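You operate a simulated robot arm through the tools that you are given. There is no shell and no other tool.

You run a simulated robot arm. Do the job below in one go: nothing can be reset, and whatever is moved stays where it is left.

JOB
Switch the press on, light its lamp, zero the counter and start the drive.
Fine: the mode dial goes to run.

It is judged by the outcome, as a careful person would: the job done as asked, and still so three seconds after it is handed in. It fails if anything else is knocked over, pushed out of place, dropped, spilled or broken.

ROBOT AND FRAMES
A 6-joint arm with a two-finger parallel gripper, fixed in place. Base frame: the origin is on the floor under the middle of its stand, x ahead of it, y to its left, z up; the work surface is at about z = 0.94. Units: m, degrees, N and s.
With the tool pointing down near the work surface it reaches from about 0.3 to 0.66 m from the base axis. Its first joint turns from -115.0 to 115.0 degrees. Payload 3.43 kg.
The tool frame sits at the grasp point between the pads (the TCP): z along the fingers, y along the line on which they close. The tips reach 0.034 m beyond it. The gripper opens to 0.128 m. The fingers are 0.024 m wide and 0.012 m thick; the gripper's body (0.048 by 0.13 m) begins 0.096 m behind the TCP.
Orientation is that of the tool frame in the base frame, as a unit quaternion [x, y, z, w]. With the fingers straight down and closing along the base's y, the tool's x points along the base's -x, its y along +y and its z along -z.

CONTROLS
- The arm moves only by the tool step_arm. Its argument "targets" is one flat list of numbers, 6 for each row, row after row: the shift along the base's x, y, z in m, then the turn, a rotation vector about the base's x, y, z in degrees. In form: [x, y, z, rx, ry, rz, x, y, z, rx, ry, rz, ...]. A call has 1 to 20 rows; each row shifts and turns the commanded pose from where the row before left it. "fingers" is the gripper command, from -1 (fully open) to 1 (shut), values between in proportion, set as the call begins (left out, the last holds). Rows are played at 5 a second. More than 0.05 m and 8.6 degrees between two rows, or a gripper value outside its range, and nothing of the call is played. A pose out of reach is approached as far as the arm can. The call stops where the force on the tool passes 40 N (or 10 N more than at its start, if that is more) or the arm is blocked; 0.2 s more then pass. The fingers move at their own pace (about 0.153 m/s each) and stop on an object; they squeeze with about 31 N. The grip force told is the motor's: it shows also when the fingers shut on nothing. Time passes only in rows, and 0.2 s behind the last, so rows that do not move let the fingers close. The reply holds the time, the measured pose of the TCP, the force on the tool along the base axes, the opening and the grip force, in the units named above and with some noise, with the torque about the TCP (base axes, N m) and any sound that the robot's microphone picked up.
- Cameras (640 x 400 px; columns grow to the right, rows downward): "scene" is fixed at [0.4026, 0.6407, 1.5766]; the picture's right is [-1.00, -0.09, 0.00], its down [-0.03, 0.31, -0.95] and it looks along [0.08, -0.95, -0.31] (base axes); focal length 366 px, centre (320, 200). "wrist" rides on the gripper at [0.076, -0.011, -0.16] in the tool frame; the picture's right is [0.15, 0.99, 0.00], its down [-0.88, 0.13, -0.46] and it looks along [-0.45, 0.07, 0.89] (tool axes); focal length 234 px, centre (320, 200). There is no depth. A picture from a camera that has moved, and an enlarged one, comes with that camera's place and axes in the base frame and with its lens. The place of the scene camera against the robot may be out by one fixed shift of up to 0.012 m in any direction.
- snapshot(camera): a new picture of that camera. The clock stands still meanwhile.
- move_column(by): slides the trunk up (or, below 0, down) by that many m; the arm rides with it, the base frame stays. It gives what a move gives, with no picture.
- inspect(camera, box): a new picture of the part [left, top, right, bottom] of that camera's present view, enlarged. The clock stands still meanwhile.
- sign_off(): hands the job in; it is judged then, once.

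Places have to be worked out from the pictures, the camera data and where the tool is seen. Open the gripper and draw the arm clear of the work before you hand the job in, unless the task says otherwise.

The tools are called after "Request:" as name(argument=value, ...) on one line, values as JSON. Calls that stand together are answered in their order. step_arm: Moves the arm, as the interface text tells. Its arguments: {"type":"object","properties":{"targets":{"type":"array","items":{"type":"number"}},"fingers":{"type":"number"}},"required":["targets"]} The other tools are called the same way: move_column (by) moves the trunk up or down; snapshot (camera) takes a picture; inspect (camera, box) takes an enlarged picture of a part of a camera's view; sign_off () hands the job in.

At the start:

```text
t: 0.0
eef_pos: [0.3268, -0.2056, 1.431]
tool_rot: [0.0, 1.0, 0.0, 0.0]
contact_force: [-0.5, 0.7, -0.6]
ft_torque: [-0.04, 0.01, -0.03]
gripper_width: 0.128
gripper_force: 0.1
trunk travel left (down, up): [-0.925, 0.065]
```

scene: 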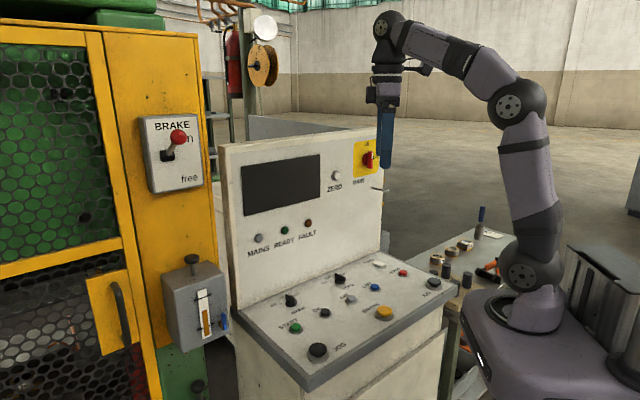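
wrist: 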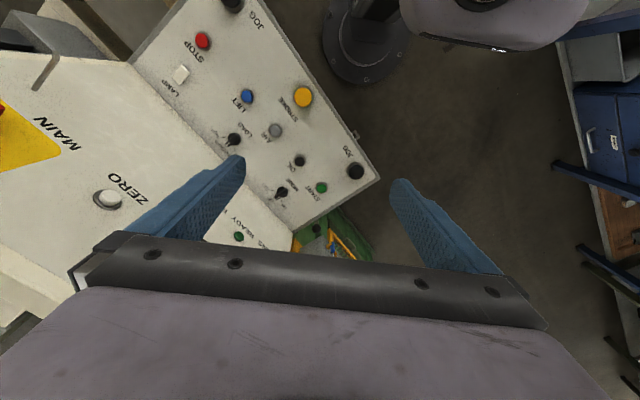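

I'll start by looking closely at the panel and the surroundings before moving anything.

Request:
inspect(camera="scene", box=[220, 240, 460, 390])

Request:
inspect(camera="scene", box=[220, 125, 420, 265])

Request:
inspect(camera="scene", box=[80, 90, 240, 370])

Request:
inspect(camera="wrist", box=[100, 0, 400, 260])

```text
2.67 times, centred on (340, 315) of scene
camera zoom: at [0.4026, 0.6407, 1.5766], right [-1.0, -0.09, 0.0], down [-0.03, 0.31, -0.95], along [0.08, -0.95, -0.31], focal length 977 px, centre (267, -107)
```

zoom: 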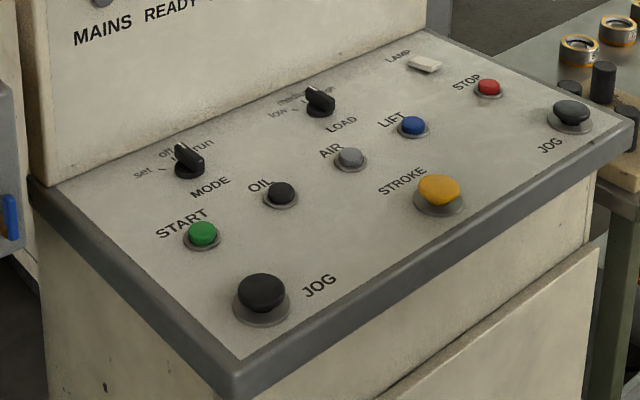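

```text
2.86 times, centred on (320, 195) of scene
camera zoom: at [0.4026, 0.6407, 1.5766], right [-1.0, -0.09, 0.0], down [-0.03, 0.31, -0.95], along [0.08, -0.95, -0.31], focal length 1047 px, centre (320, 214)
```

zoom: 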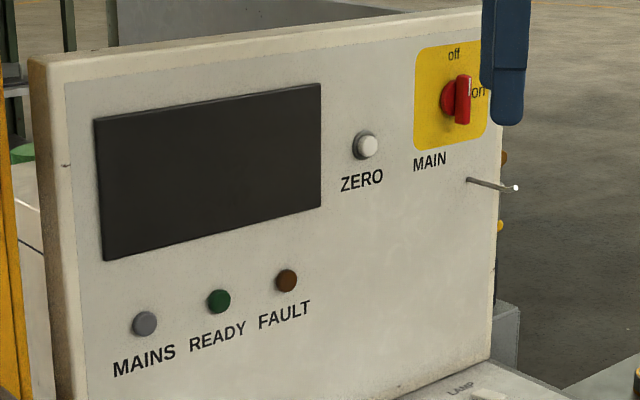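

```text
1.43 times, centred on (160, 230) of scene
camera zoom: at [0.4026, 0.6407, 1.5766], right [-1.0, -0.09, 0.0], down [-0.03, 0.31, -0.95], along [0.08, -0.95, -0.31], focal length 524 px, centre (549, 157)
```

zoom: 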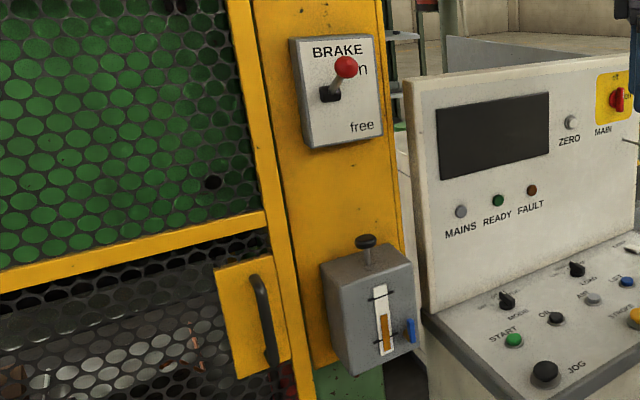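

```text
1.54 times, centred on (250, 130) of wrist
camera zoom: at [0.2504, -0.2161, 1.5895], right [-0.15, 0.99, 0.0], down [0.88, 0.13, 0.46], along [0.45, 0.07, -0.89], focal length 360 px, centre (428, 308)
```

zoom: 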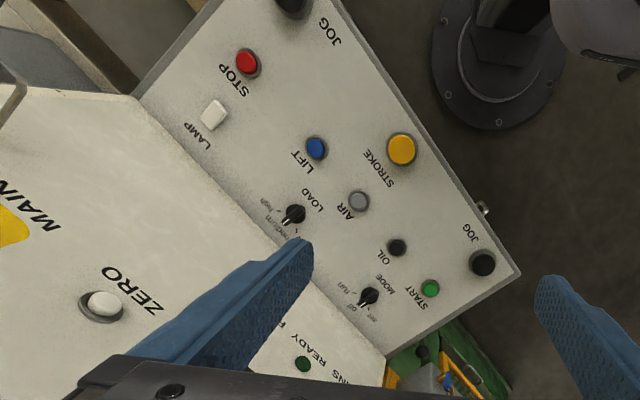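

The panel has a MAIN rotary (off/on), ZERO button, MODE and LOAD dials, LAMP rocker and START. I zoom in further on each control to read its present state.

Request:
inspect(camera="scene", box=[340, 130, 400, 200])

Request:
inspect(camera="scene", box=[265, 280, 325, 335])

Request:
inspect(camera="scene", box=[360, 250, 420, 290])

Request:
inspect(camera="wrist", box=[200, 120, 350, 220])

Request:
inspect(camera="scene", box=[400, 190, 540, 330])

```text
5.71 times, centred on (370, 165) of scene
camera zoom: at [0.4026, 0.6407, 1.5766], right [-1.0, -0.09, 0.0], down [-0.03, 0.31, -0.95], along [0.08, -0.95, -0.31], focal length 2094 px, centre (34, 400)
```

zoom: 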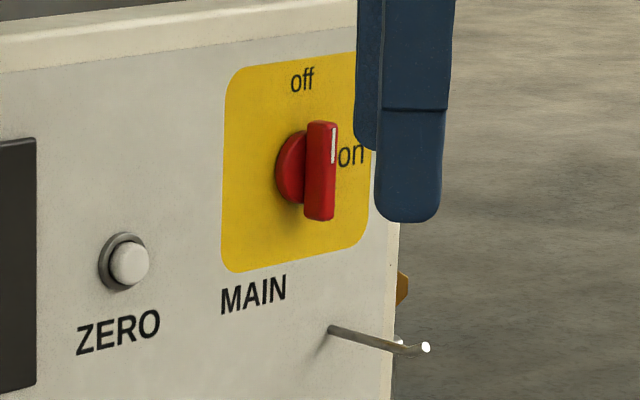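

```text
7.27 times, centred on (295, 308) of scene
camera zoom: at [0.4026, 0.6407, 1.5766], right [-1.0, -0.09, 0.0], down [-0.03, 0.31, -0.95], along [0.08, -0.95, -0.31], focal length 2665 px, centre (502, -582)
```

zoom: 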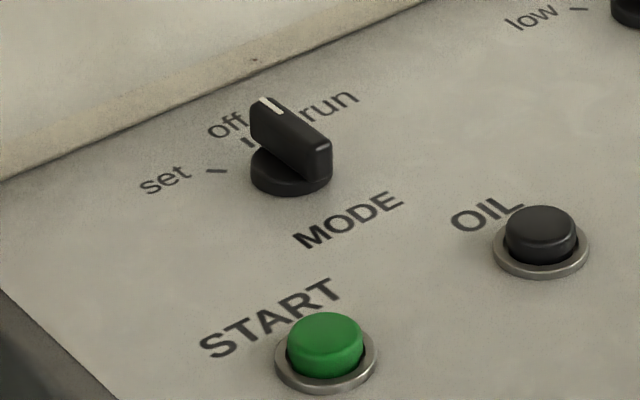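

```text
10.00 times, centred on (390, 270) of scene
camera zoom: at [0.4026, 0.6407, 1.5766], right [-1.0, -0.09, 0.0], down [-0.03, 0.31, -0.95], along [0.08, -0.95, -0.31], focal length 3665 px, centre (-380, -500)
```

zoom: 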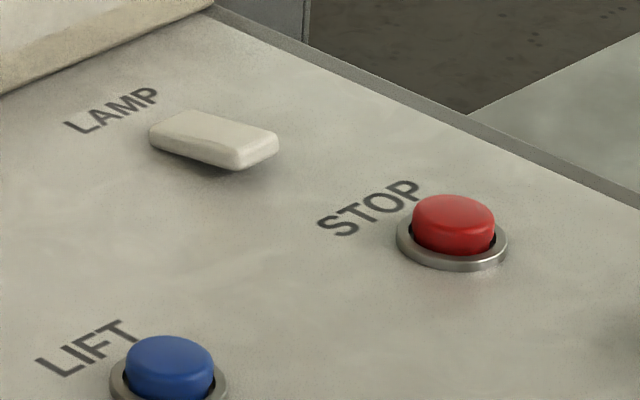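

```text
4.00 times, centred on (275, 170) of wrist
camera zoom: at [0.2504, -0.2161, 1.5895], right [-0.15, 0.99, 0.0], down [0.88, 0.13, 0.46], along [0.45, 0.07, -0.89], focal length 937 px, centre (500, 320)
```

zoom: 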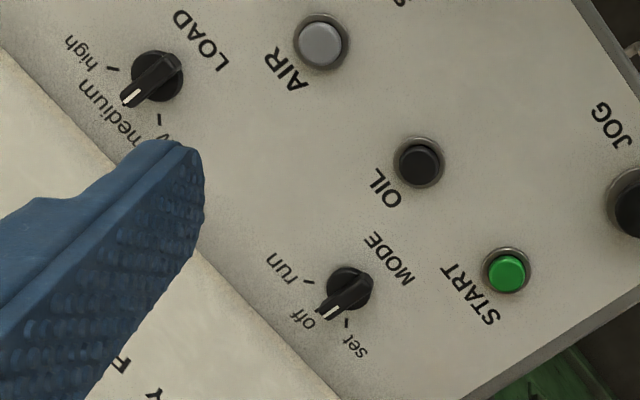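

```text
2.86 times, centred on (470, 260) of scene
camera zoom: at [0.4026, 0.6407, 1.5766], right [-1.0, -0.09, 0.0], down [-0.03, 0.31, -0.95], along [0.08, -0.95, -0.31], focal length 1047 px, centre (-109, 29)
```

zoom: 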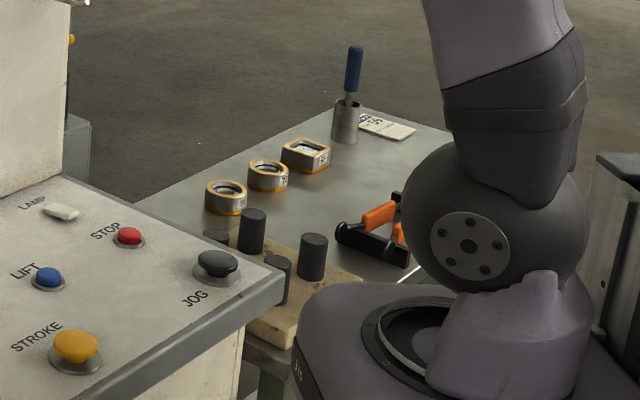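

All dials read "off"/"medium", and the LAMP rocker, ZERO and START look like plain controls; the panel appears turned about 45° with its normal facing the robot. I turn the tool about -45° around z so that it is square to the panel and look with the wrist camera.

Request:
step_arm(targets=[0, 0, 0, 0, 0, -7.8, 0, 0, 0, 0, 0, -7.8, 0, 0, 0, 0, 0, -7.8, 0, 0, 0, 0, 0, -7.8, 0, 0, 0, 0, 0, -7.8, 0, 0, 0, 0, 0, -6], fingers=1)

Request:
snapshot(camera="wrist")

Request:
snapshot(camera="scene")

```text
t: 1.4
eef_pos: [0.3283, -0.2062, 1.4305]
tool_rot: [0.385, 0.923, -0.001, 0.0]
contact_force: [1.2, -0.6, 0.7]
ft_torque: [-0.03, -0.04, -0.01]
gripper_width: 0.0001
gripper_force: 31.0
trunk travel left (down, up): [-0.925, 0.065]
```

```text
taken
camera wrist: at [0.2649, -0.1588, 1.5902], right [0.6, 0.8, 0.0], down [0.71, -0.53, 0.46], along [0.36, -0.27, -0.89], focal length 234 px, centre (320, 200)
```

wrist: 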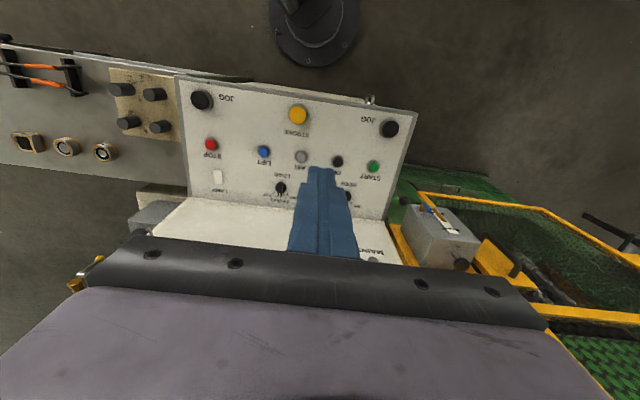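

```text
taken
```

scene: 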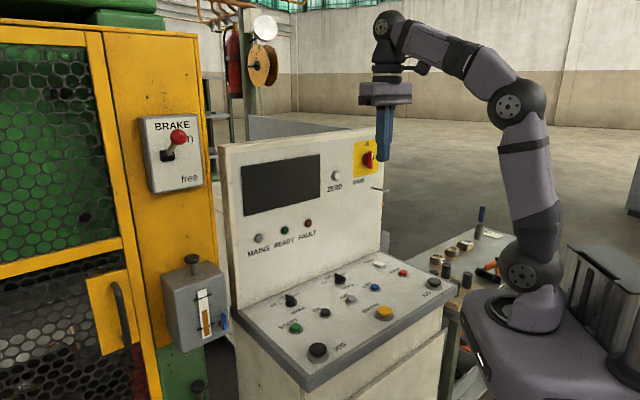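

The tool is now square to the panel (desk axis ≈ 45°). I shift toward the MAIN side and tilt the tool up 40° to see the upright panel face.

Request:
step_arm(targets=[-0.0213, -0.0211, 0, -5.69, -5.63, 0, -0.0213, -0.0211, 0, -5.69, -5.63, 0, -0.0213, -0.0211, 0, -5.69, -5.63, 0, -0.0213, -0.0211, 0, -5.69, -5.63, 0, -0.0213, -0.0211, 0, -5.69, -5.63, 0])

Request:
snapshot(camera="wrist")

Request:
snapshot(camera="scene")

```text
t: 2.6
eef_pos: [0.2301, -0.3402, 1.4419]
tool_rot: [0.361, 0.868, -0.133, 0.315]
contact_force: [0.3, -0.3, 0.9]
ft_torque: [0.0, -0.02, 0.0]
gripper_width: 0.0001
gripper_force: 31.0
out of reach, approached as far as the arm can: row 4, 5
trunk travel left (down, up): [-0.925, 0.065]
```

```text
taken
camera wrist: at [0.1071, -0.2334, 1.5153], right [0.62, 0.78, -0.1], down [0.36, -0.18, 0.92], along [0.69, -0.6, -0.39], focal length 234 px, centre (320, 200)
```

wrist: 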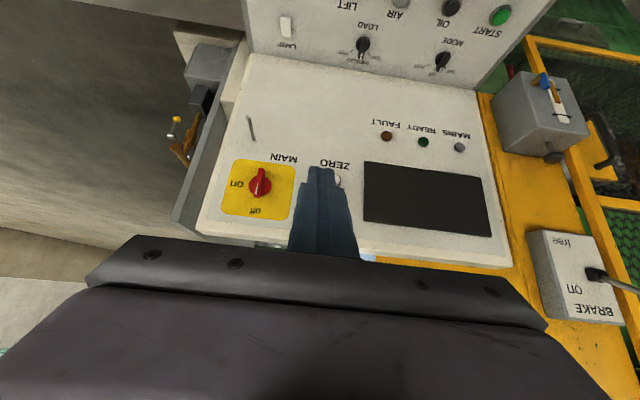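

```text
taken
```

scene: 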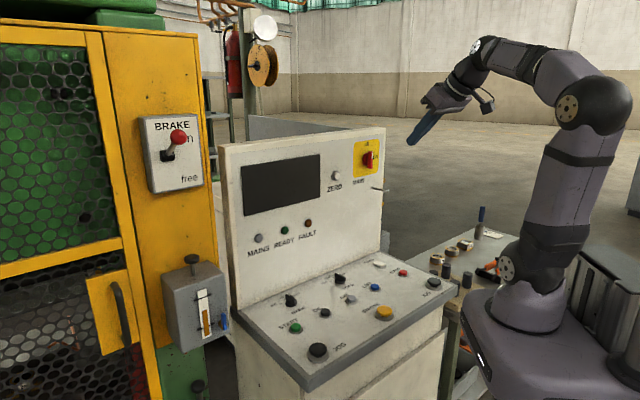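

Now the upright panel face is visible (upside-down). I enlarge it for accurate pixel positions of MAIN, ZERO, the hook, and the gauge/brake.

Request:
inspect(camera="wrist", box=[180, 90, 380, 250])

Request:
inspect(camera="wrist", box=[240, 0, 540, 170])

Request:
inspect(camera="wrist", box=[480, 40, 640, 340])

```text
2.50 times, centred on (280, 170) of wrist
camera zoom: at [0.1071, -0.2334, 1.5153], right [0.62, 0.78, -0.1], down [0.36, -0.18, 0.92], along [0.69, -0.6, -0.39], focal length 585 px, centre (420, 275)
```

zoom: 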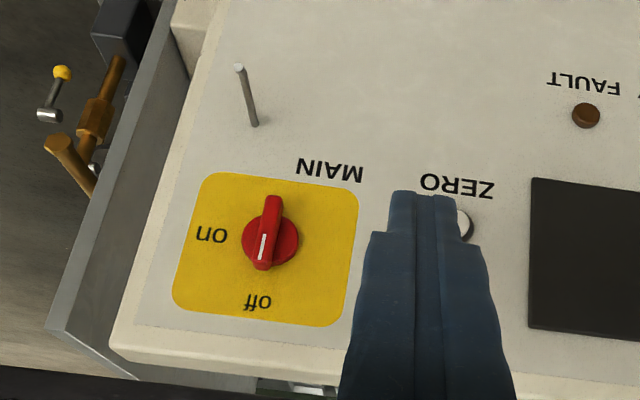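

```text
2.13 times, centred on (390, 85) of wrist
camera zoom: at [0.1071, -0.2334, 1.5153], right [0.62, 0.78, -0.1], down [0.36, -0.18, 0.92], along [0.69, -0.6, -0.39], focal length 500 px, centre (171, 445)
```

zoom: 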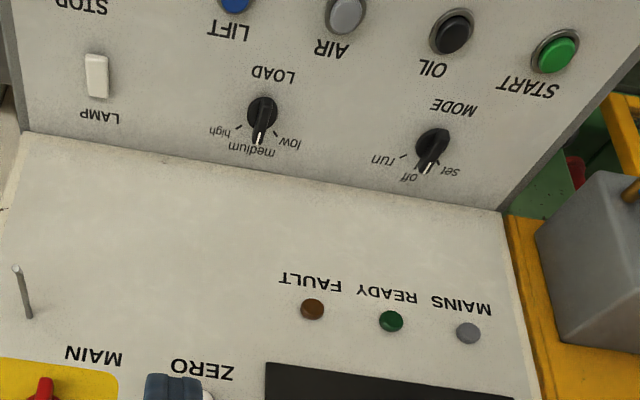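

```text
1.33 times, centred on (560, 190) of wrist
camera zoom: at [0.1071, -0.2334, 1.5153], right [0.62, 0.78, -0.1], down [0.36, -0.18, 0.92], along [0.69, -0.6, -0.39], focal length 312 px, centre (0, 213)
```

zoom: 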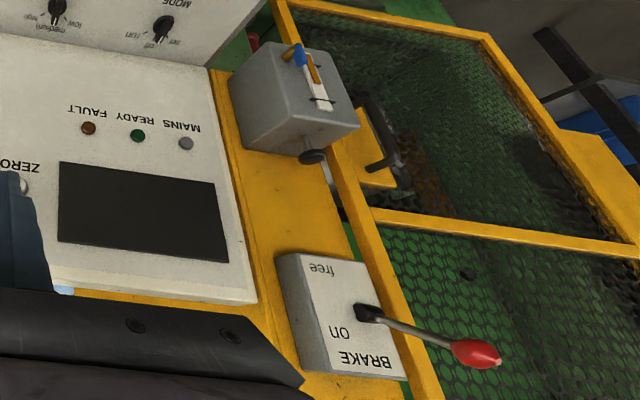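

MAIN triangulates to about (0.339, -0.593, 1.321), panel plane about 0.67 m out along (0.707,-0.707). I now level the tool and bring it to a stand-off about 15 cm in front of MAIN.

Request:
step_arm(targets=[0.0016, -0.025, -0.0156, -5.07, -5.03, 0, 0.0016, -0.025, -0.0156, -5.07, -5.03, 0, 0.0016, -0.025, -0.0156, -5.07, -5.03, 0, 0.0016, -0.025, -0.0156, -5.07, -5.03, 0, 0.0016, -0.025, -0.0156, -5.07, -5.03, 0, 0.0016, -0.025, -0.0156, -5.07, -5.03, 0, 0.0016, -0.025, -0.0156, -5.07, -5.03, 0], fingers=0.1)

Request:
snapshot(camera="wrist")

Request:
snapshot(camera="scene")

```text
t: 4.2
eef_pos: [0.2417, -0.521, 1.3316]
tool_rot: [0.272, 0.652, -0.274, 0.652]
contact_force: [0.9, -0.7, 0.5]
ft_torque: [-0.01, -0.01, 0.0]
gripper_width: 0.0577
gripper_force: 0.0
out of reach, approached as far as the arm can: row 1
trunk travel left (down, up): [-0.925, 0.065]
```

```text
taken
camera wrist: at [0.1202, -0.4151, 1.2558], right [0.7, 0.69, -0.15], down [-0.23, 0.42, 0.88], along [0.67, -0.59, 0.45], focal length 234 px, centre (320, 200)
```

wrist: 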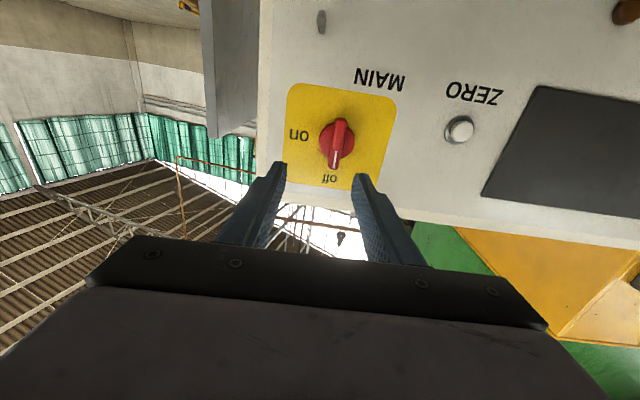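

```text
taken
```

scene: 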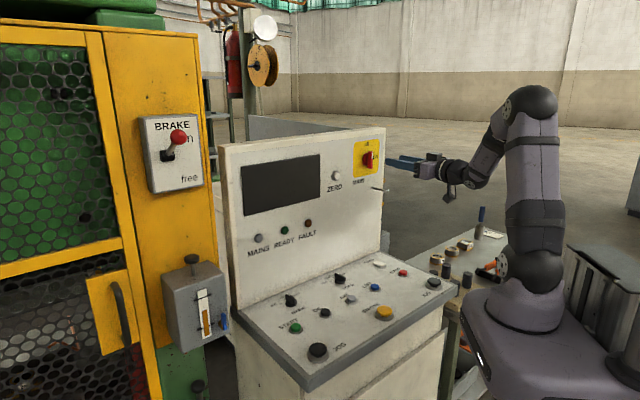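

The tool is level and reachable. I zoom on the knob, hook and gripper tips to refine the knob location.

Request:
inspect(camera="wrist", box=[250, 60, 430, 220])

Request:
inspect(camera="wrist", box=[250, 0, 530, 170])

Request:
inspect(camera="scene", box=[330, 120, 490, 220])

```text
2.50 times, centred on (340, 140) of wrist
camera zoom: at [0.1202, -0.4151, 1.2558], right [0.7, 0.69, -0.15], down [-0.23, 0.42, 0.88], along [0.67, -0.59, 0.45], focal length 585 px, centre (270, 350)
```

zoom: 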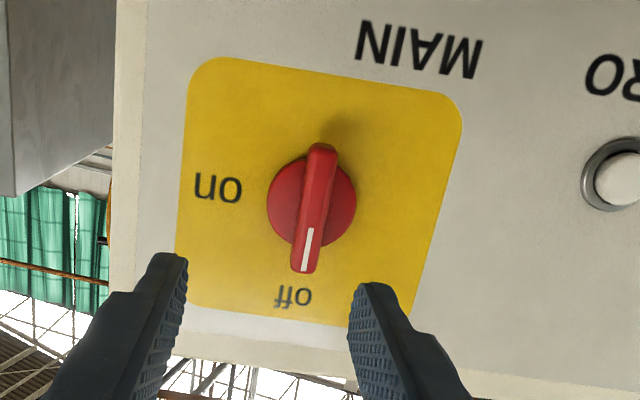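

```text
2.29 times, centred on (390, 85) of wrist
camera zoom: at [0.1202, -0.4151, 1.2558], right [0.7, 0.69, -0.15], down [-0.23, 0.42, 0.88], along [0.67, -0.59, 0.45], focal length 535 px, centre (160, 463)
```

zoom: 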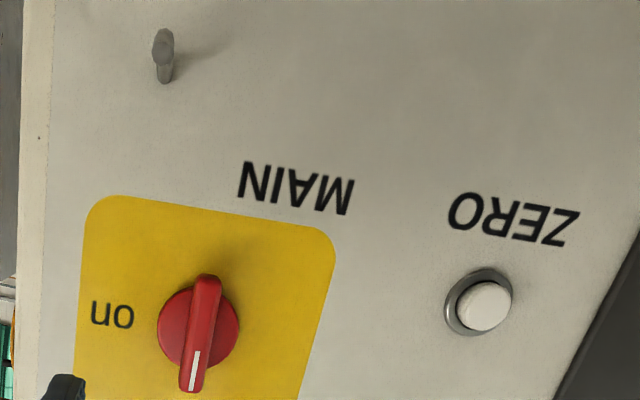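

```text
4.00 times, centred on (410, 170) of scene
camera zoom: at [0.4026, 0.6407, 1.5766], right [-1.0, -0.09, 0.0], down [-0.03, 0.31, -0.95], along [0.08, -0.95, -0.31], focal length 1466 px, centre (-40, 320)
```

zoom: 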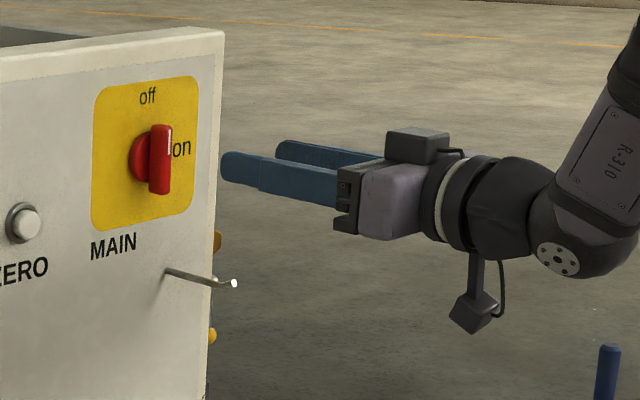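

Knob disc refined to about (0.345, -0.600, 1.319): 18 mm along the panel and 13 mm below the present tool axis. I align the tool axis with it and advance part way, then look again.

Request:
step_arm(targets=[0.013, 0.0128, -0.013, 0, 0, 0, 0.0117, -0.0119, 0, 0, 0, 0, 0.0117, -0.0119, 0, 0, 0, 0, 0.0117, -0.0119, 0, 0, 0, 0])

Request:
inspect(camera="wrist", box=[220, 60, 420, 220])

Request:
inspect(camera="scene", box=[330, 120, 430, 200])

```text
t: 5.2
eef_pos: [0.2907, -0.5432, 1.3187]
tool_rot: [0.271, 0.653, -0.273, 0.652]
contact_force: [0.1, -0.4, 0.1]
ft_torque: [0.03, 0.02, 0.02]
gripper_width: 0.0577
gripper_force: 0.0
trunk travel left (down, up): [-0.925, 0.065]
```

```text
2.50 times, centred on (320, 140) of wrist
camera zoom: at [0.1689, -0.4371, 1.2431], right [0.7, 0.7, -0.15], down [-0.23, 0.42, 0.88], along [0.67, -0.58, 0.45], focal length 585 px, centre (320, 350)
```

zoom: 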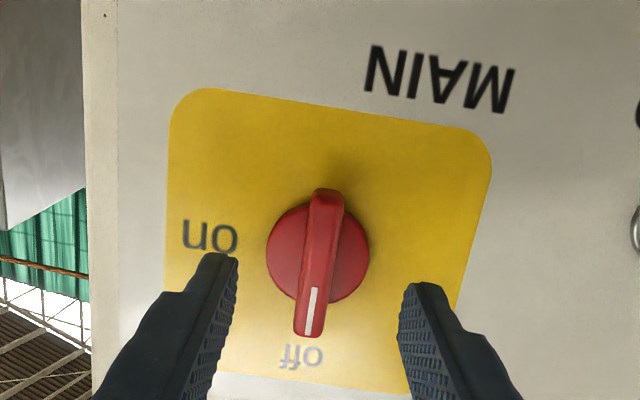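

```text
5.00 times, centred on (380, 160) of scene
camera zoom: at [0.4026, 0.6407, 1.5766], right [-1.0, -0.09, 0.0], down [-0.03, 0.31, -0.95], along [0.08, -0.95, -0.31], focal length 1832 px, centre (20, 400)
```

zoom: 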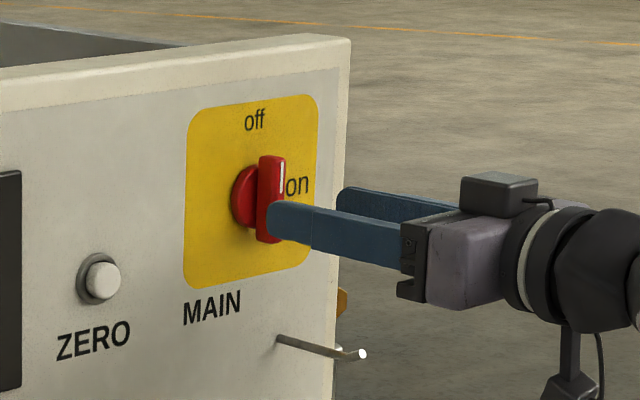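

The knob is centred on the tool axis within about 1 mm, with its bar face about 58 mm ahead and disc about 78 mm ahead of the TCP. I advance 38 mm so the tips straddle the bar without touching the disc.

Request:
step_arm(targets=[0.0089, -0.009, -0.001, 0, 0, 0, 0.0089, -0.009, 0, 0, 0, 0, 0.0089, -0.009, 0, 0, 0, 0])

Request:
inspect(camera="wrist", box=[220, 60, 420, 220])

Request:
inspect(camera="scene", box=[330, 120, 430, 200])

```text
t: 6.0
eef_pos: [0.3167, -0.5695, 1.3164]
tool_rot: [0.271, 0.653, -0.273, 0.652]
contact_force: [0.6, 0.0, 0.0]
ft_torque: [0.02, 0.02, 0.01]
gripper_width: 0.0573
gripper_force: 0.1
trunk travel left (down, up): [-0.925, 0.065]
```

```text
2.50 times, centred on (320, 140) of wrist
camera zoom: at [0.1959, -0.4636, 1.2411], right [0.7, 0.7, -0.15], down [-0.23, 0.42, 0.88], along [0.68, -0.58, 0.45], focal length 585 px, centre (320, 350)
```

zoom: 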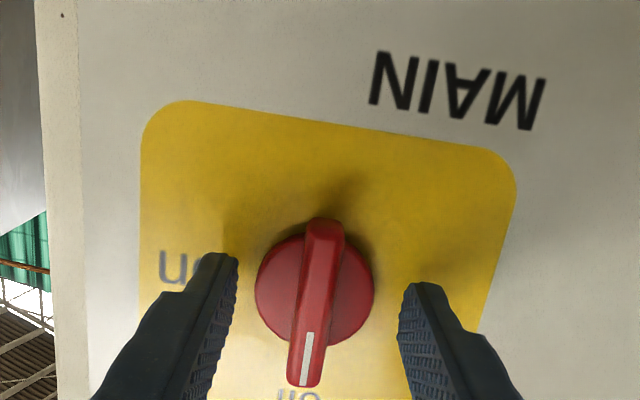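

```text
5.00 times, centred on (380, 160) of scene
camera zoom: at [0.4026, 0.6407, 1.5766], right [-1.0, -0.09, 0.0], down [-0.03, 0.31, -0.95], along [0.08, -0.95, -0.31], focal length 1832 px, centre (20, 400)
```

zoom: 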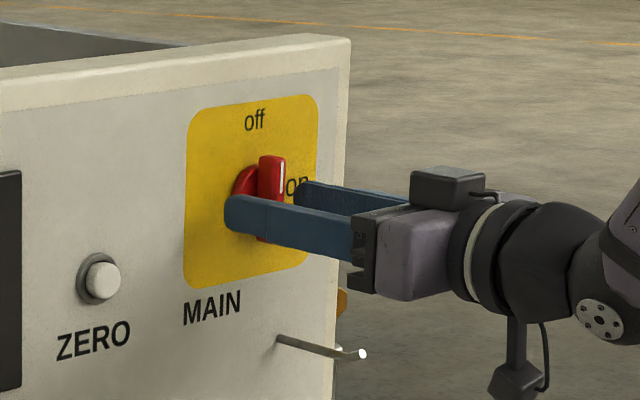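

The tips straddle the bar symmetrically. I close the fingers on it.

Request:
step_arm(targets=[0, 0, 0, 0, 0, 0, 0, 0, 0, 0, 0, 0, 0, 0, 0, 0, 0, 0], fingers=1)

Request:
inspect(camera="wrist", box=[220, 60, 420, 220])

```text
t: 6.8
eef_pos: [0.3159, -0.5704, 1.3169]
tool_rot: [0.272, 0.653, -0.274, 0.652]
contact_force: [-3.7, -2.7, 2.3]
ft_torque: [0.33, 0.07, 0.25]
gripper_width: 0.0127
gripper_force: 45.3
trunk travel left (down, up): [-0.925, 0.065]
```

```text
2.50 times, centred on (320, 140) of wrist
camera zoom: at [0.1943, -0.4638, 1.2414], right [0.7, 0.69, -0.15], down [-0.23, 0.42, 0.88], along [0.67, -0.59, 0.45], focal length 585 px, centre (320, 350)
```

zoom: 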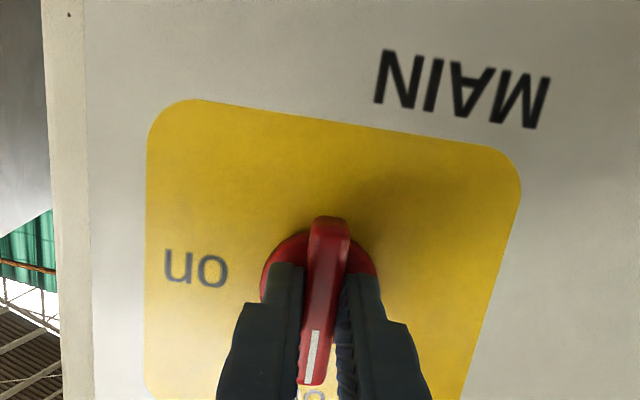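

Gripped cleanly at 12.7 mm with small forces. I turn clockwise (as seen from the front) in a first 37°.

Request:
step_arm(targets=[0, 0, 0, 5.26, -5.34, 0, 0, 0, 0, 5.26, -5.34, 0, 0, 0, 0, 5.26, -5.34, 0, 0, 0, 0, 5.26, -5.34, 0, 0, 0, 0, 5.26, -5.34, 0])

Request:
inspect(camera="scene", box=[330, 120, 430, 200])

```text
t: 8.0
eef_pos: [0.3166, -0.5694, 1.3187]
tool_rot: [0.467, 0.53, -0.048, 0.706]
contact_force: [-3.3, 0.6, 0.1]
ft_torque: [0.64, 0.6, 0.9]
gripper_width: 0.0125
gripper_force: 44.7
trunk travel left (down, up): [-0.925, 0.065]
```

```text
5.00 times, centred on (380, 160) of scene
camera zoom: at [0.4026, 0.6407, 1.5766], right [-1.0, -0.09, 0.0], down [-0.03, 0.31, -0.95], along [0.08, -0.95, -0.31], focal length 1832 px, centre (20, 400)
```

zoom: 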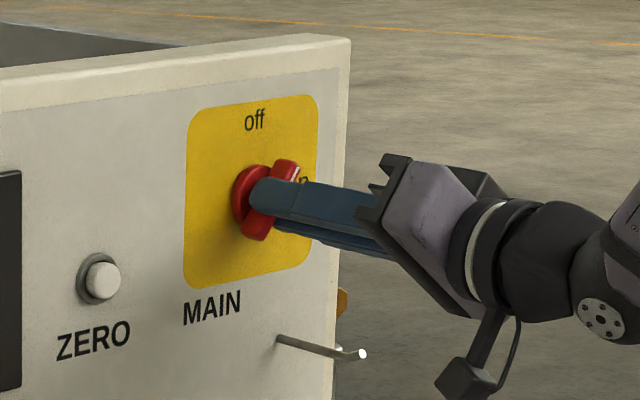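

The knob turns with the tool and forces remain small. I continue the remaining ~52° to "on".

Request:
step_arm(targets=[0, 0, 0, 5.26, -5.34, 0, 0, 0, 0, 5.26, -5.34, 0, 0, 0, 0, 5.26, -5.34, 0, 0, 0, 0, 5.26, -5.34, 0, 0, 0, 0, 5.26, -5.34, 0, 0, 0, 0, 5.26, -5.34, 0, 0, 0, 0, 5.26, -5.34, 0])

Request:
snapshot(camera="scene")

Request:
inspect(camera="scene", box=[330, 120, 430, 200])

Request:
snapshot(camera="wrist")

```text
t: 9.6
eef_pos: [0.3171, -0.5687, 1.3213]
tool_rot: [0.653, 0.269, 0.268, 0.656]
contact_force: [1.2, 4.1, -0.5]
ft_torque: [0.11, 0.12, 1.56]
gripper_width: 0.0126
gripper_force: 44.4
trunk travel left (down, up): [-0.925, 0.065]
```

```text
taken
```

scene: 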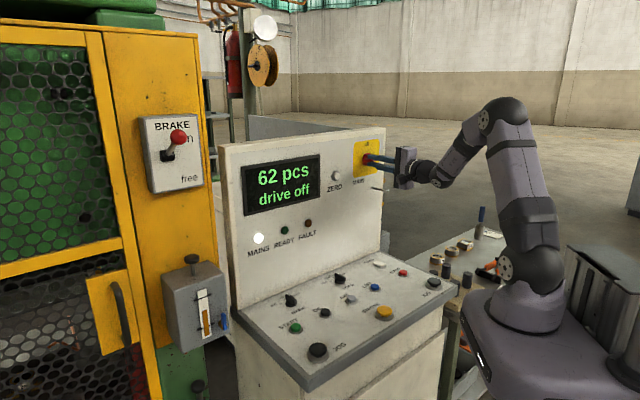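

```text
5.00 times, centred on (380, 160) of scene
camera zoom: at [0.4026, 0.6407, 1.5766], right [-1.0, -0.09, 0.0], down [-0.03, 0.31, -0.95], along [0.08, -0.95, -0.31], focal length 1832 px, centre (20, 400)
```

zoom: 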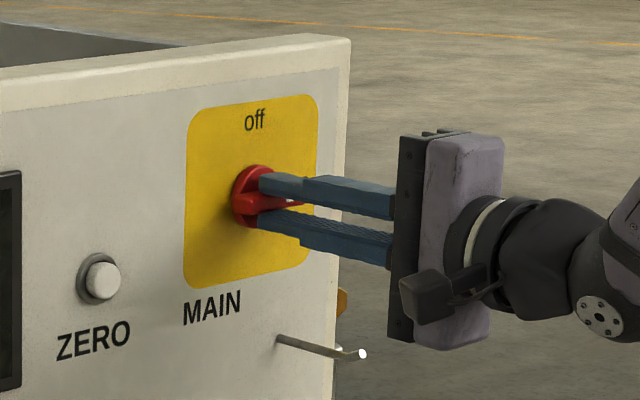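

```text
taken
camera wrist: at [0.2583, -0.4007, 1.3077], right [0.1, 0.11, 0.99], down [-0.95, -0.29, 0.13], along [0.3, -0.95, 0.07], focal length 234 px, centre (320, 200)
```

wrist: 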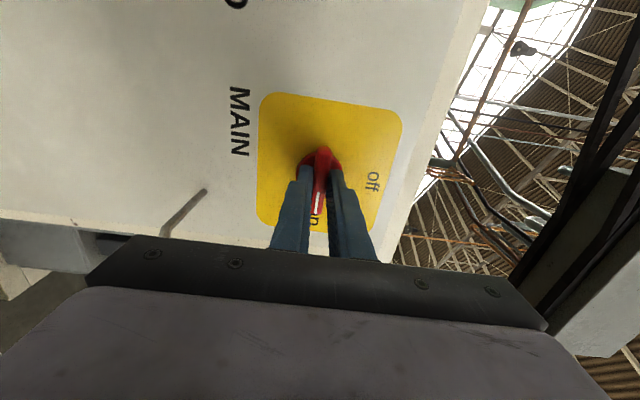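

MAIN is on: MAINS lamp lit, display shows "62 pcs / drive off". I release with a small opening and back straight out.

Request:
step_arm(targets=[0, 0, 0, 0, 0, 0, 0, 0, 0, 0, 0, 0, -0.014, 0.0142, 0, 0, 0, 0, -0.0175, 0.0178, 0, 0, 0, 0, -0.0175, 0.0178, 0, 0, 0, 0, -0.0175, 0.0178, 0, 0, 0, 0, -0.014, 0.0142, 0, 0, 0, 0], fingers=0.5)

Request:
inspect(camera="scene", box=[220, 125, 420, 265])

Request:
snapshot(camera="wrist")

```text
t: 11.2
eef_pos: [0.2358, -0.4865, 1.3207]
tool_rot: [0.653, 0.269, 0.267, 0.656]
contact_force: [0.8, 0.0, -0.1]
ft_torque: [0.02, 0.01, 0.02]
gripper_width: 0.0319
gripper_force: 0.0
trunk travel left (down, up): [-0.925, 0.065]
```

```text
2.86 times, centred on (320, 195) of scene
camera zoom: at [0.4026, 0.6407, 1.5766], right [-1.0, -0.09, 0.0], down [-0.03, 0.31, -0.95], along [0.08, -0.95, -0.31], focal length 1047 px, centre (320, 214)
```

zoom: 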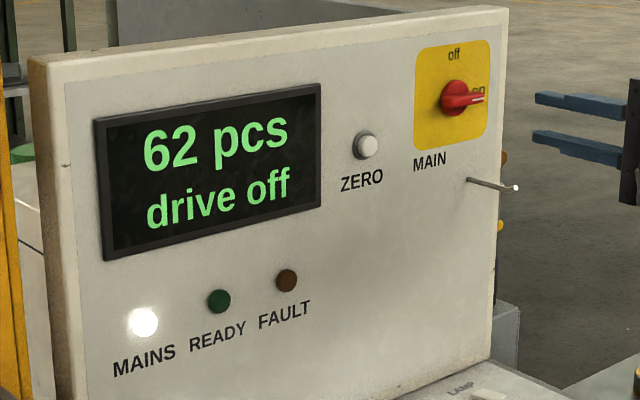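

```text
taken
camera wrist: at [0.1764, -0.3188, 1.3081], right [0.11, 0.11, 0.99], down [-0.95, -0.29, 0.13], along [0.3, -0.95, 0.07], focal length 234 px, centre (320, 200)
```

wrist: 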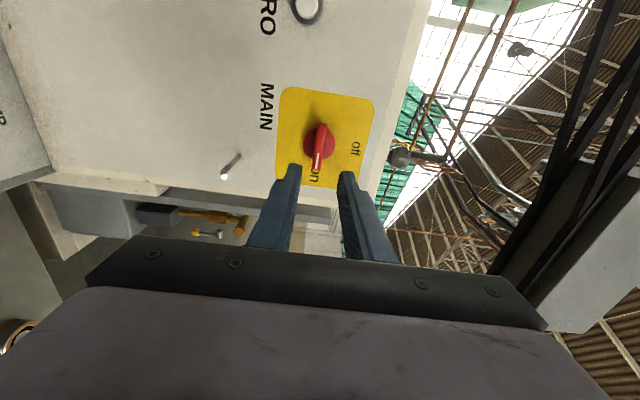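

MAIN now points to "on". Next is ZERO, roughly 14 cm to the left and 4 cm lower; I move to a stand-off in front of it, unrolling the wrist and closing the fingers on the way.

Request:
step_arm(targets=[0.0095, 0.007, -0.0031, -5.26, 5.34, 0, 0.0095, 0.007, -0.0031, -5.26, 5.34, 0, 0.0095, 0.007, -0.0031, -5.26, 5.34, 0, 0.0095, 0.007, -0.0031, -5.26, 5.34, 0, 0.0095, 0.007, -0.0031, -5.26, 5.34, 0, 0.0095, 0.007, -0.0031, -5.26, 5.34, 0, 0.0095, 0.007, -0.0031, -5.26, 5.34, 0, 0.0095, 0.007, -0.0031, -5.26, 5.34, 0, 0.0095, 0.007, -0.0031, -5.26, 5.34, 0, 0.0095, 0.007, -0.0031, -5.26, 5.34, 0, 0.0095, 0.007, -0.0031, -5.26, 5.34, 0, 0.0095, 0.007, -0.0031, -5.26, 5.34, 0], fingers=1)

Request:
snapshot(camera="wrist")

Request:
inspect(camera="wrist", box=[220, 60, 420, 220])

Request:
inspect(camera="scene", box=[300, 130, 420, 220])

```text
t: 13.8
eef_pos: [0.3508, -0.4034, 1.2817]
tool_rot: [0.271, 0.653, -0.275, 0.652]
contact_force: [0.1, 0.8, -0.4]
ft_torque: [-0.01, -0.01, -0.04]
gripper_width: 0.0
gripper_force: 31.3
trunk travel left (down, up): [-0.925, 0.065]
```

```text
taken
camera wrist: at [0.2289, -0.2971, 1.2059], right [0.7, 0.7, -0.15], down [-0.22, 0.42, 0.88], along [0.68, -0.58, 0.45], focal length 234 px, centre (320, 200)
```

wrist: 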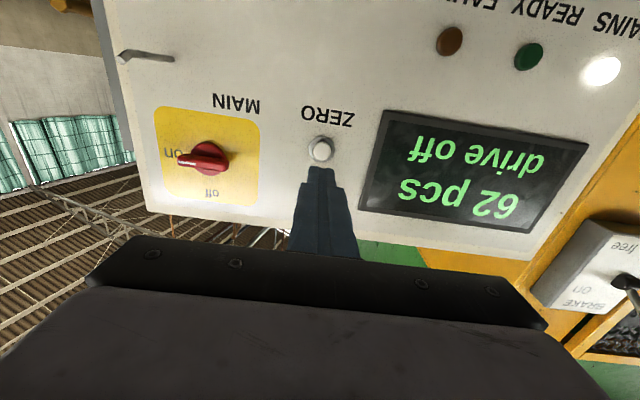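

```text
2.50 times, centred on (320, 140) of wrist
camera zoom: at [0.2289, -0.2971, 1.2059], right [0.7, 0.7, -0.15], down [-0.22, 0.42, 0.88], along [0.68, -0.58, 0.45], focal length 585 px, centre (320, 350)
```

zoom: 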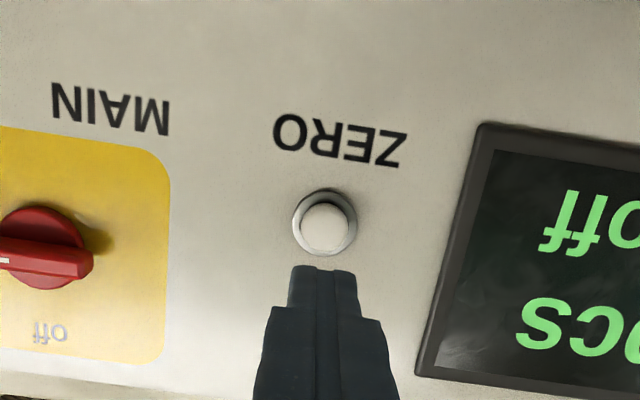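

```text
4.44 times, centred on (360, 175) of scene
camera zoom: at [0.4026, 0.6407, 1.5766], right [-1.0, -0.09, 0.0], down [-0.03, 0.31, -0.95], along [0.08, -0.95, -0.31], focal length 1629 px, centre (142, 311)
```

zoom: 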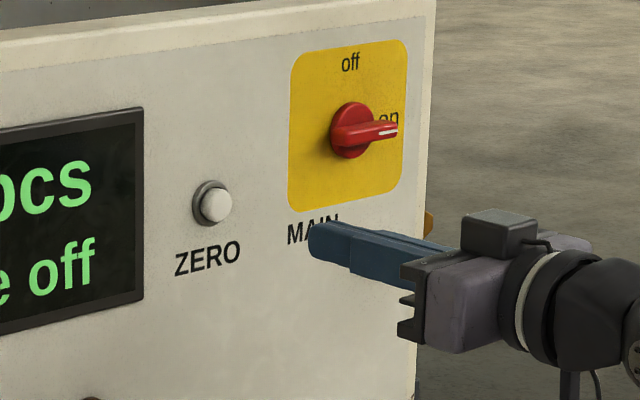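

ZERO's cap is about 12 cm ahead and 3–4 mm to the left of the tool axis. I correct that and advance to about 1 cm before contact.

Request:
step_arm(targets=[0.0026, 0.0025, 0, 0, 0, 0, 0.014, -0.0142, 0, 0, 0, 0, 0.014, -0.0142, 0, 0, 0, 0, 0.014, -0.0142, 0, 0, 0, 0, 0.014, -0.0142, 0, 0, 0, 0])

Request:
inspect(camera="wrist", box=[220, 60, 420, 220])

Request:
inspect(camera="scene", box=[300, 130, 420, 220])

```text
t: 15.0
eef_pos: [0.4094, -0.4584, 1.2782]
tool_rot: [0.269, 0.655, -0.271, 0.652]
contact_force: [-0.5, 0.5, 0.4]
ft_torque: [0.01, -0.01, 0.04]
gripper_width: 0.0
gripper_force: 30.9
trunk travel left (down, up): [-0.925, 0.065]
```

```text
2.50 times, centred on (320, 140) of wrist
camera zoom: at [0.2868, -0.3523, 1.2038], right [0.7, 0.7, -0.15], down [-0.23, 0.42, 0.88], along [0.68, -0.58, 0.45], focal length 585 px, centre (320, 350)
```

zoom: 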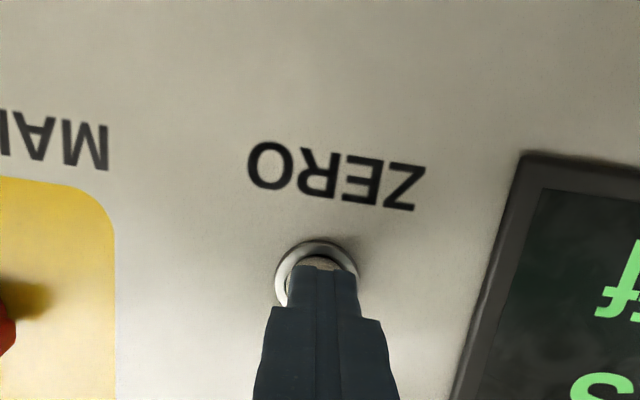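

```text
4.44 times, centred on (360, 175) of scene
camera zoom: at [0.4026, 0.6407, 1.5766], right [-1.0, -0.09, 0.0], down [-0.03, 0.31, -0.95], along [0.08, -0.95, -0.31], focal length 1629 px, centre (142, 311)
```

zoom: 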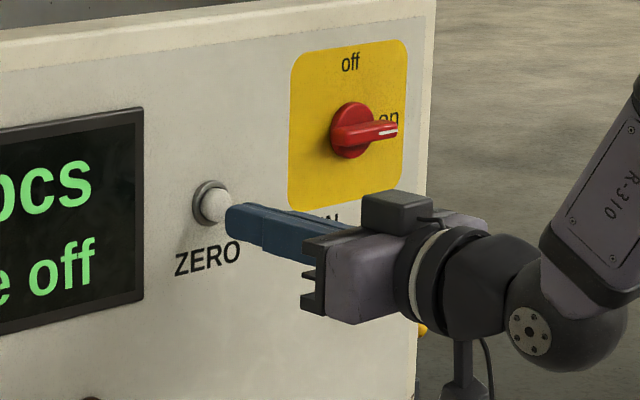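

The tip is about 1 cm short of the cap and 3–4 mm low. I raise it 4 mm and press in gently in 3 mm steps.

Request:
step_arm(targets=[0, 0, 0.004, 0, 0, 0, 0.0021, -0.0021, 0, 0, 0, 0, 0.0021, -0.0021, 0, 0, 0, 0, 0.0021, -0.0021, 0, 0, 0, 0, 0.0021, -0.0021, 0, 0, 0, 0])

Request:
inspect(camera="scene", box=[220, 130, 420, 250])

Request:
inspect(camera="wrist", box=[220, 60, 420, 220])

```text
t: 16.2
eef_pos: [0.417, -0.469, 1.2852]
tool_rot: [0.271, 0.654, -0.273, 0.652]
contact_force: [-0.5, 0.3, 0.6]
ft_torque: [0.0, 0.02, -0.01]
gripper_width: 0.0
gripper_force: 31.1
trunk travel left (down, up): [-0.925, 0.065]
```

```text
3.20 times, centred on (320, 190) of scene
camera zoom: at [0.4026, 0.6407, 1.5766], right [-1.0, -0.09, 0.0], down [-0.03, 0.31, -0.95], along [0.08, -0.95, -0.31], focal length 1173 px, centre (320, 232)
```

zoom: 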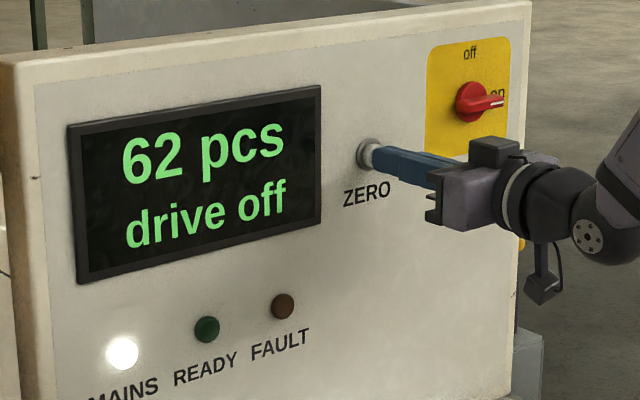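

```text
2.50 times, centred on (320, 140) of wrist
camera zoom: at [0.2948, -0.3624, 1.2091], right [0.7, 0.7, -0.15], down [-0.23, 0.42, 0.88], along [0.68, -0.58, 0.45], focal length 585 px, centre (320, 350)
```

zoom: 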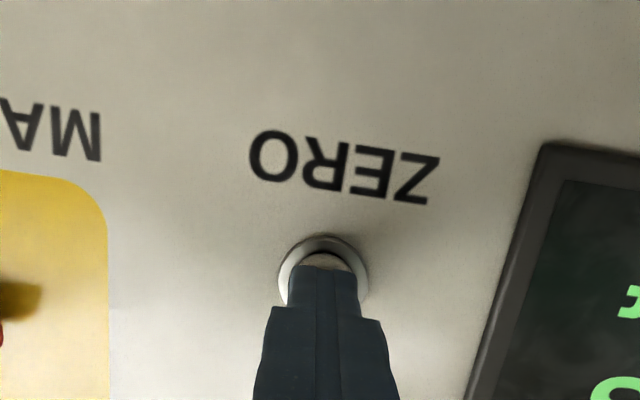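

No contact yet (force ~0), tip very near the cap. I continue in 2 mm steps.

Request:
step_arm(targets=[0.0014, -0.0014, 0, 0, 0, 0, 0.0014, -0.0014, 0, 0, 0, 0, 0.0014, -0.0014, 0, 0, 0, 0])

Request:
inspect(camera="scene", box=[220, 130, 420, 250])

```text
t: 17.0
eef_pos: [0.4202, -0.4728, 1.2844]
tool_rot: [0.27, 0.654, -0.271, 0.653]
contact_force: [-1.1, 1.5, -1.0]
ft_torque: [0.03, 0.0, -0.01]
gripper_width: 0.0002
gripper_force: 31.4
trunk travel left (down, up): [-0.925, 0.065]
heard: click
```

```text
3.20 times, centred on (320, 190) of scene
camera zoom: at [0.4026, 0.6407, 1.5766], right [-1.0, -0.09, 0.0], down [-0.03, 0.31, -0.95], along [0.08, -0.95, -0.31], focal length 1173 px, centre (320, 232)
```

zoom: 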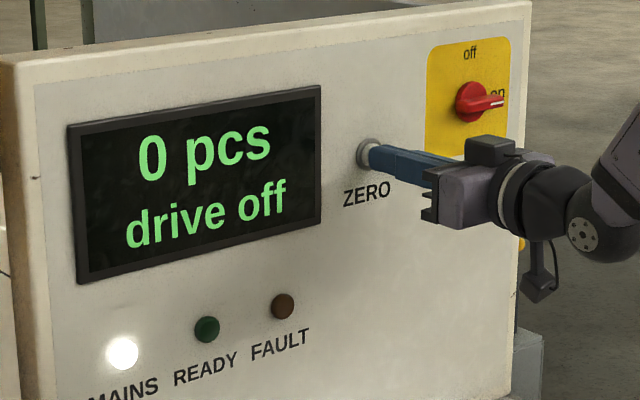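

Click heard and the display reads "0 pcs". I retract straight back, then swing the tool down (leaning 20° back from the panel) to a hover above the MODE dial.

Request:
step_arm(targets=[-0.0238, 0.0242, 0, 0, 0, 0, -0.0238, 0.0242, 0, 0, 0, 0, -0.0238, 0.0242, 0, 0, 0, 0, -0.0238, 0.0242, 0, 0, 0, 0, -0.0238, 0.0242, 0, 0, 0, 0])

Request:
step_arm(targets=[0.0253, 0.0114, -0.0187, 5.54, 5.46, 0, 0.0253, 0.0114, -0.0187, 5.54, 5.46, 0, 0.0253, 0.0114, -0.0187, 5.54, 5.46, 0, 0.0253, 0.0114, -0.0187, 5.54, 5.46, 0, 0.0253, 0.0114, -0.0187, 5.54, 5.46, 0, 0.0253, 0.0114, -0.0187, 5.54, 5.46, 0, 0.0253, 0.0114, -0.0187, 5.54, 5.46, 0, 0.0253, 0.0114, -0.0187, 5.54, 5.46, 0, 0.0253, 0.0114, -0.0187, 5.54, 5.46, 0], fingers=0.2)

Request:
snapshot(camera="wrist")

Request:
snapshot(camera="scene")

```text
t: 18.2
eef_pos: [0.3214, -0.3949, 1.2954]
tool_rot: [0.27, 0.653, -0.273, 0.652]
contact_force: [-0.2, -0.1, 0.0]
ft_torque: [0.01, -0.01, 0.01]
gripper_width: 0.0
gripper_force: 31.4
out of reach, approached as far as the arm can: row 4, 5
trunk travel left (down, up): [-0.925, 0.065]
```

```text
t: 20.2
eef_pos: [0.5098, -0.2958, 1.104]
tool_rot: [0.379, 0.901, -0.096, 0.185]
contact_force: [-1.3, 1.3, -0.3]
ft_torque: [-0.02, 0.01, 0.03]
gripper_width: 0.0513
gripper_force: 0.1
out of reach, approached as far as the arm can: row 3, 4, 5, 8, 9
trunk travel left (down, up): [-0.925, 0.065]
```

```text
taken
camera wrist: at [0.4096, -0.2028, 1.2194], right [0.62, 0.78, -0.09], down [0.54, -0.34, 0.77], along [0.57, -0.53, -0.63], focal length 234 px, centre (320, 200)
```

wrist: 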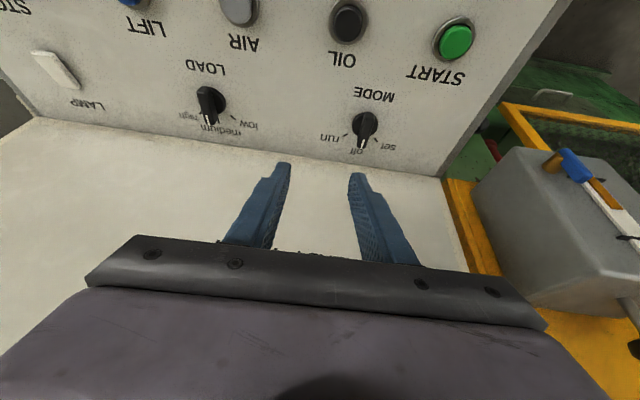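

```text
taken
```

scene: 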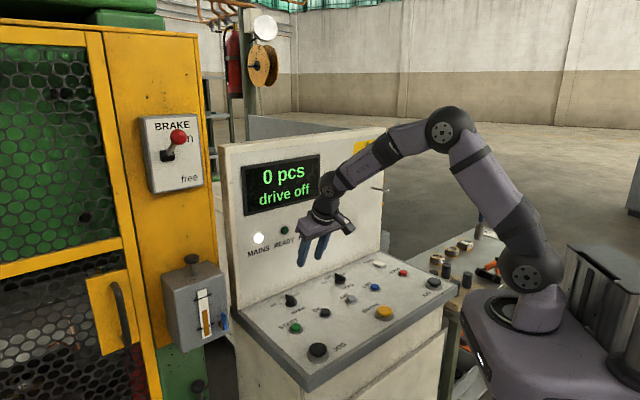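

The arm reported partial reach and stopped slightly short and twisted, but it hovers clear over the desk. I look closer at MODE from here before correcting the pose.

Request:
inspect(camera="wrist", box=[290, 60, 490, 190])

Request:
inspect(camera="wrist", box=[0, 0, 300, 180])

```text
3.08 times, centred on (390, 125) of wrist
camera zoom: at [0.4096, -0.2028, 1.2194], right [0.62, 0.78, -0.09], down [0.54, -0.34, 0.77], along [0.57, -0.53, -0.63], focal length 720 px, centre (105, 431)
```

zoom: 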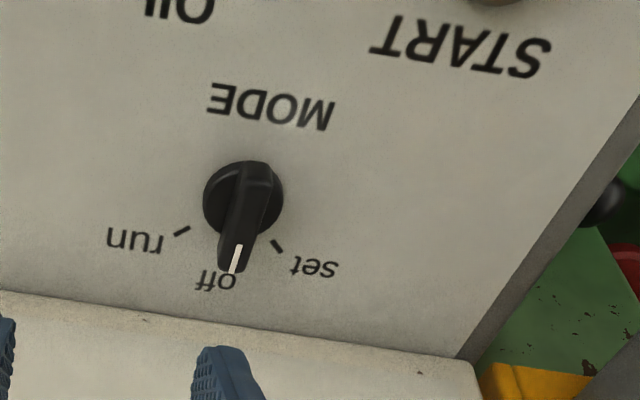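

```text
2.13 times, centred on (150, 90) of wrist
camera zoom: at [0.4096, -0.2028, 1.2194], right [0.62, 0.78, -0.09], down [0.54, -0.34, 0.77], along [0.57, -0.53, -0.63], focal length 500 px, centre (683, 435)
```

zoom: 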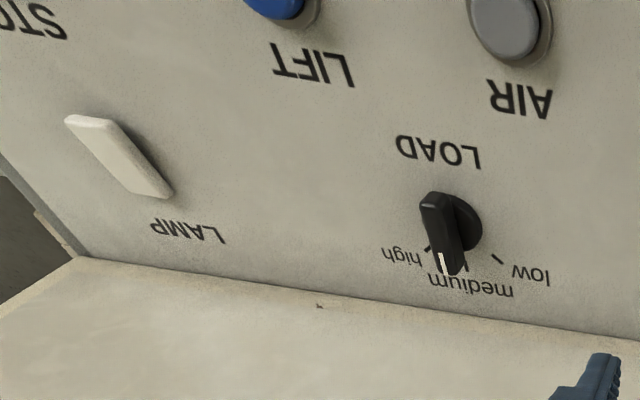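

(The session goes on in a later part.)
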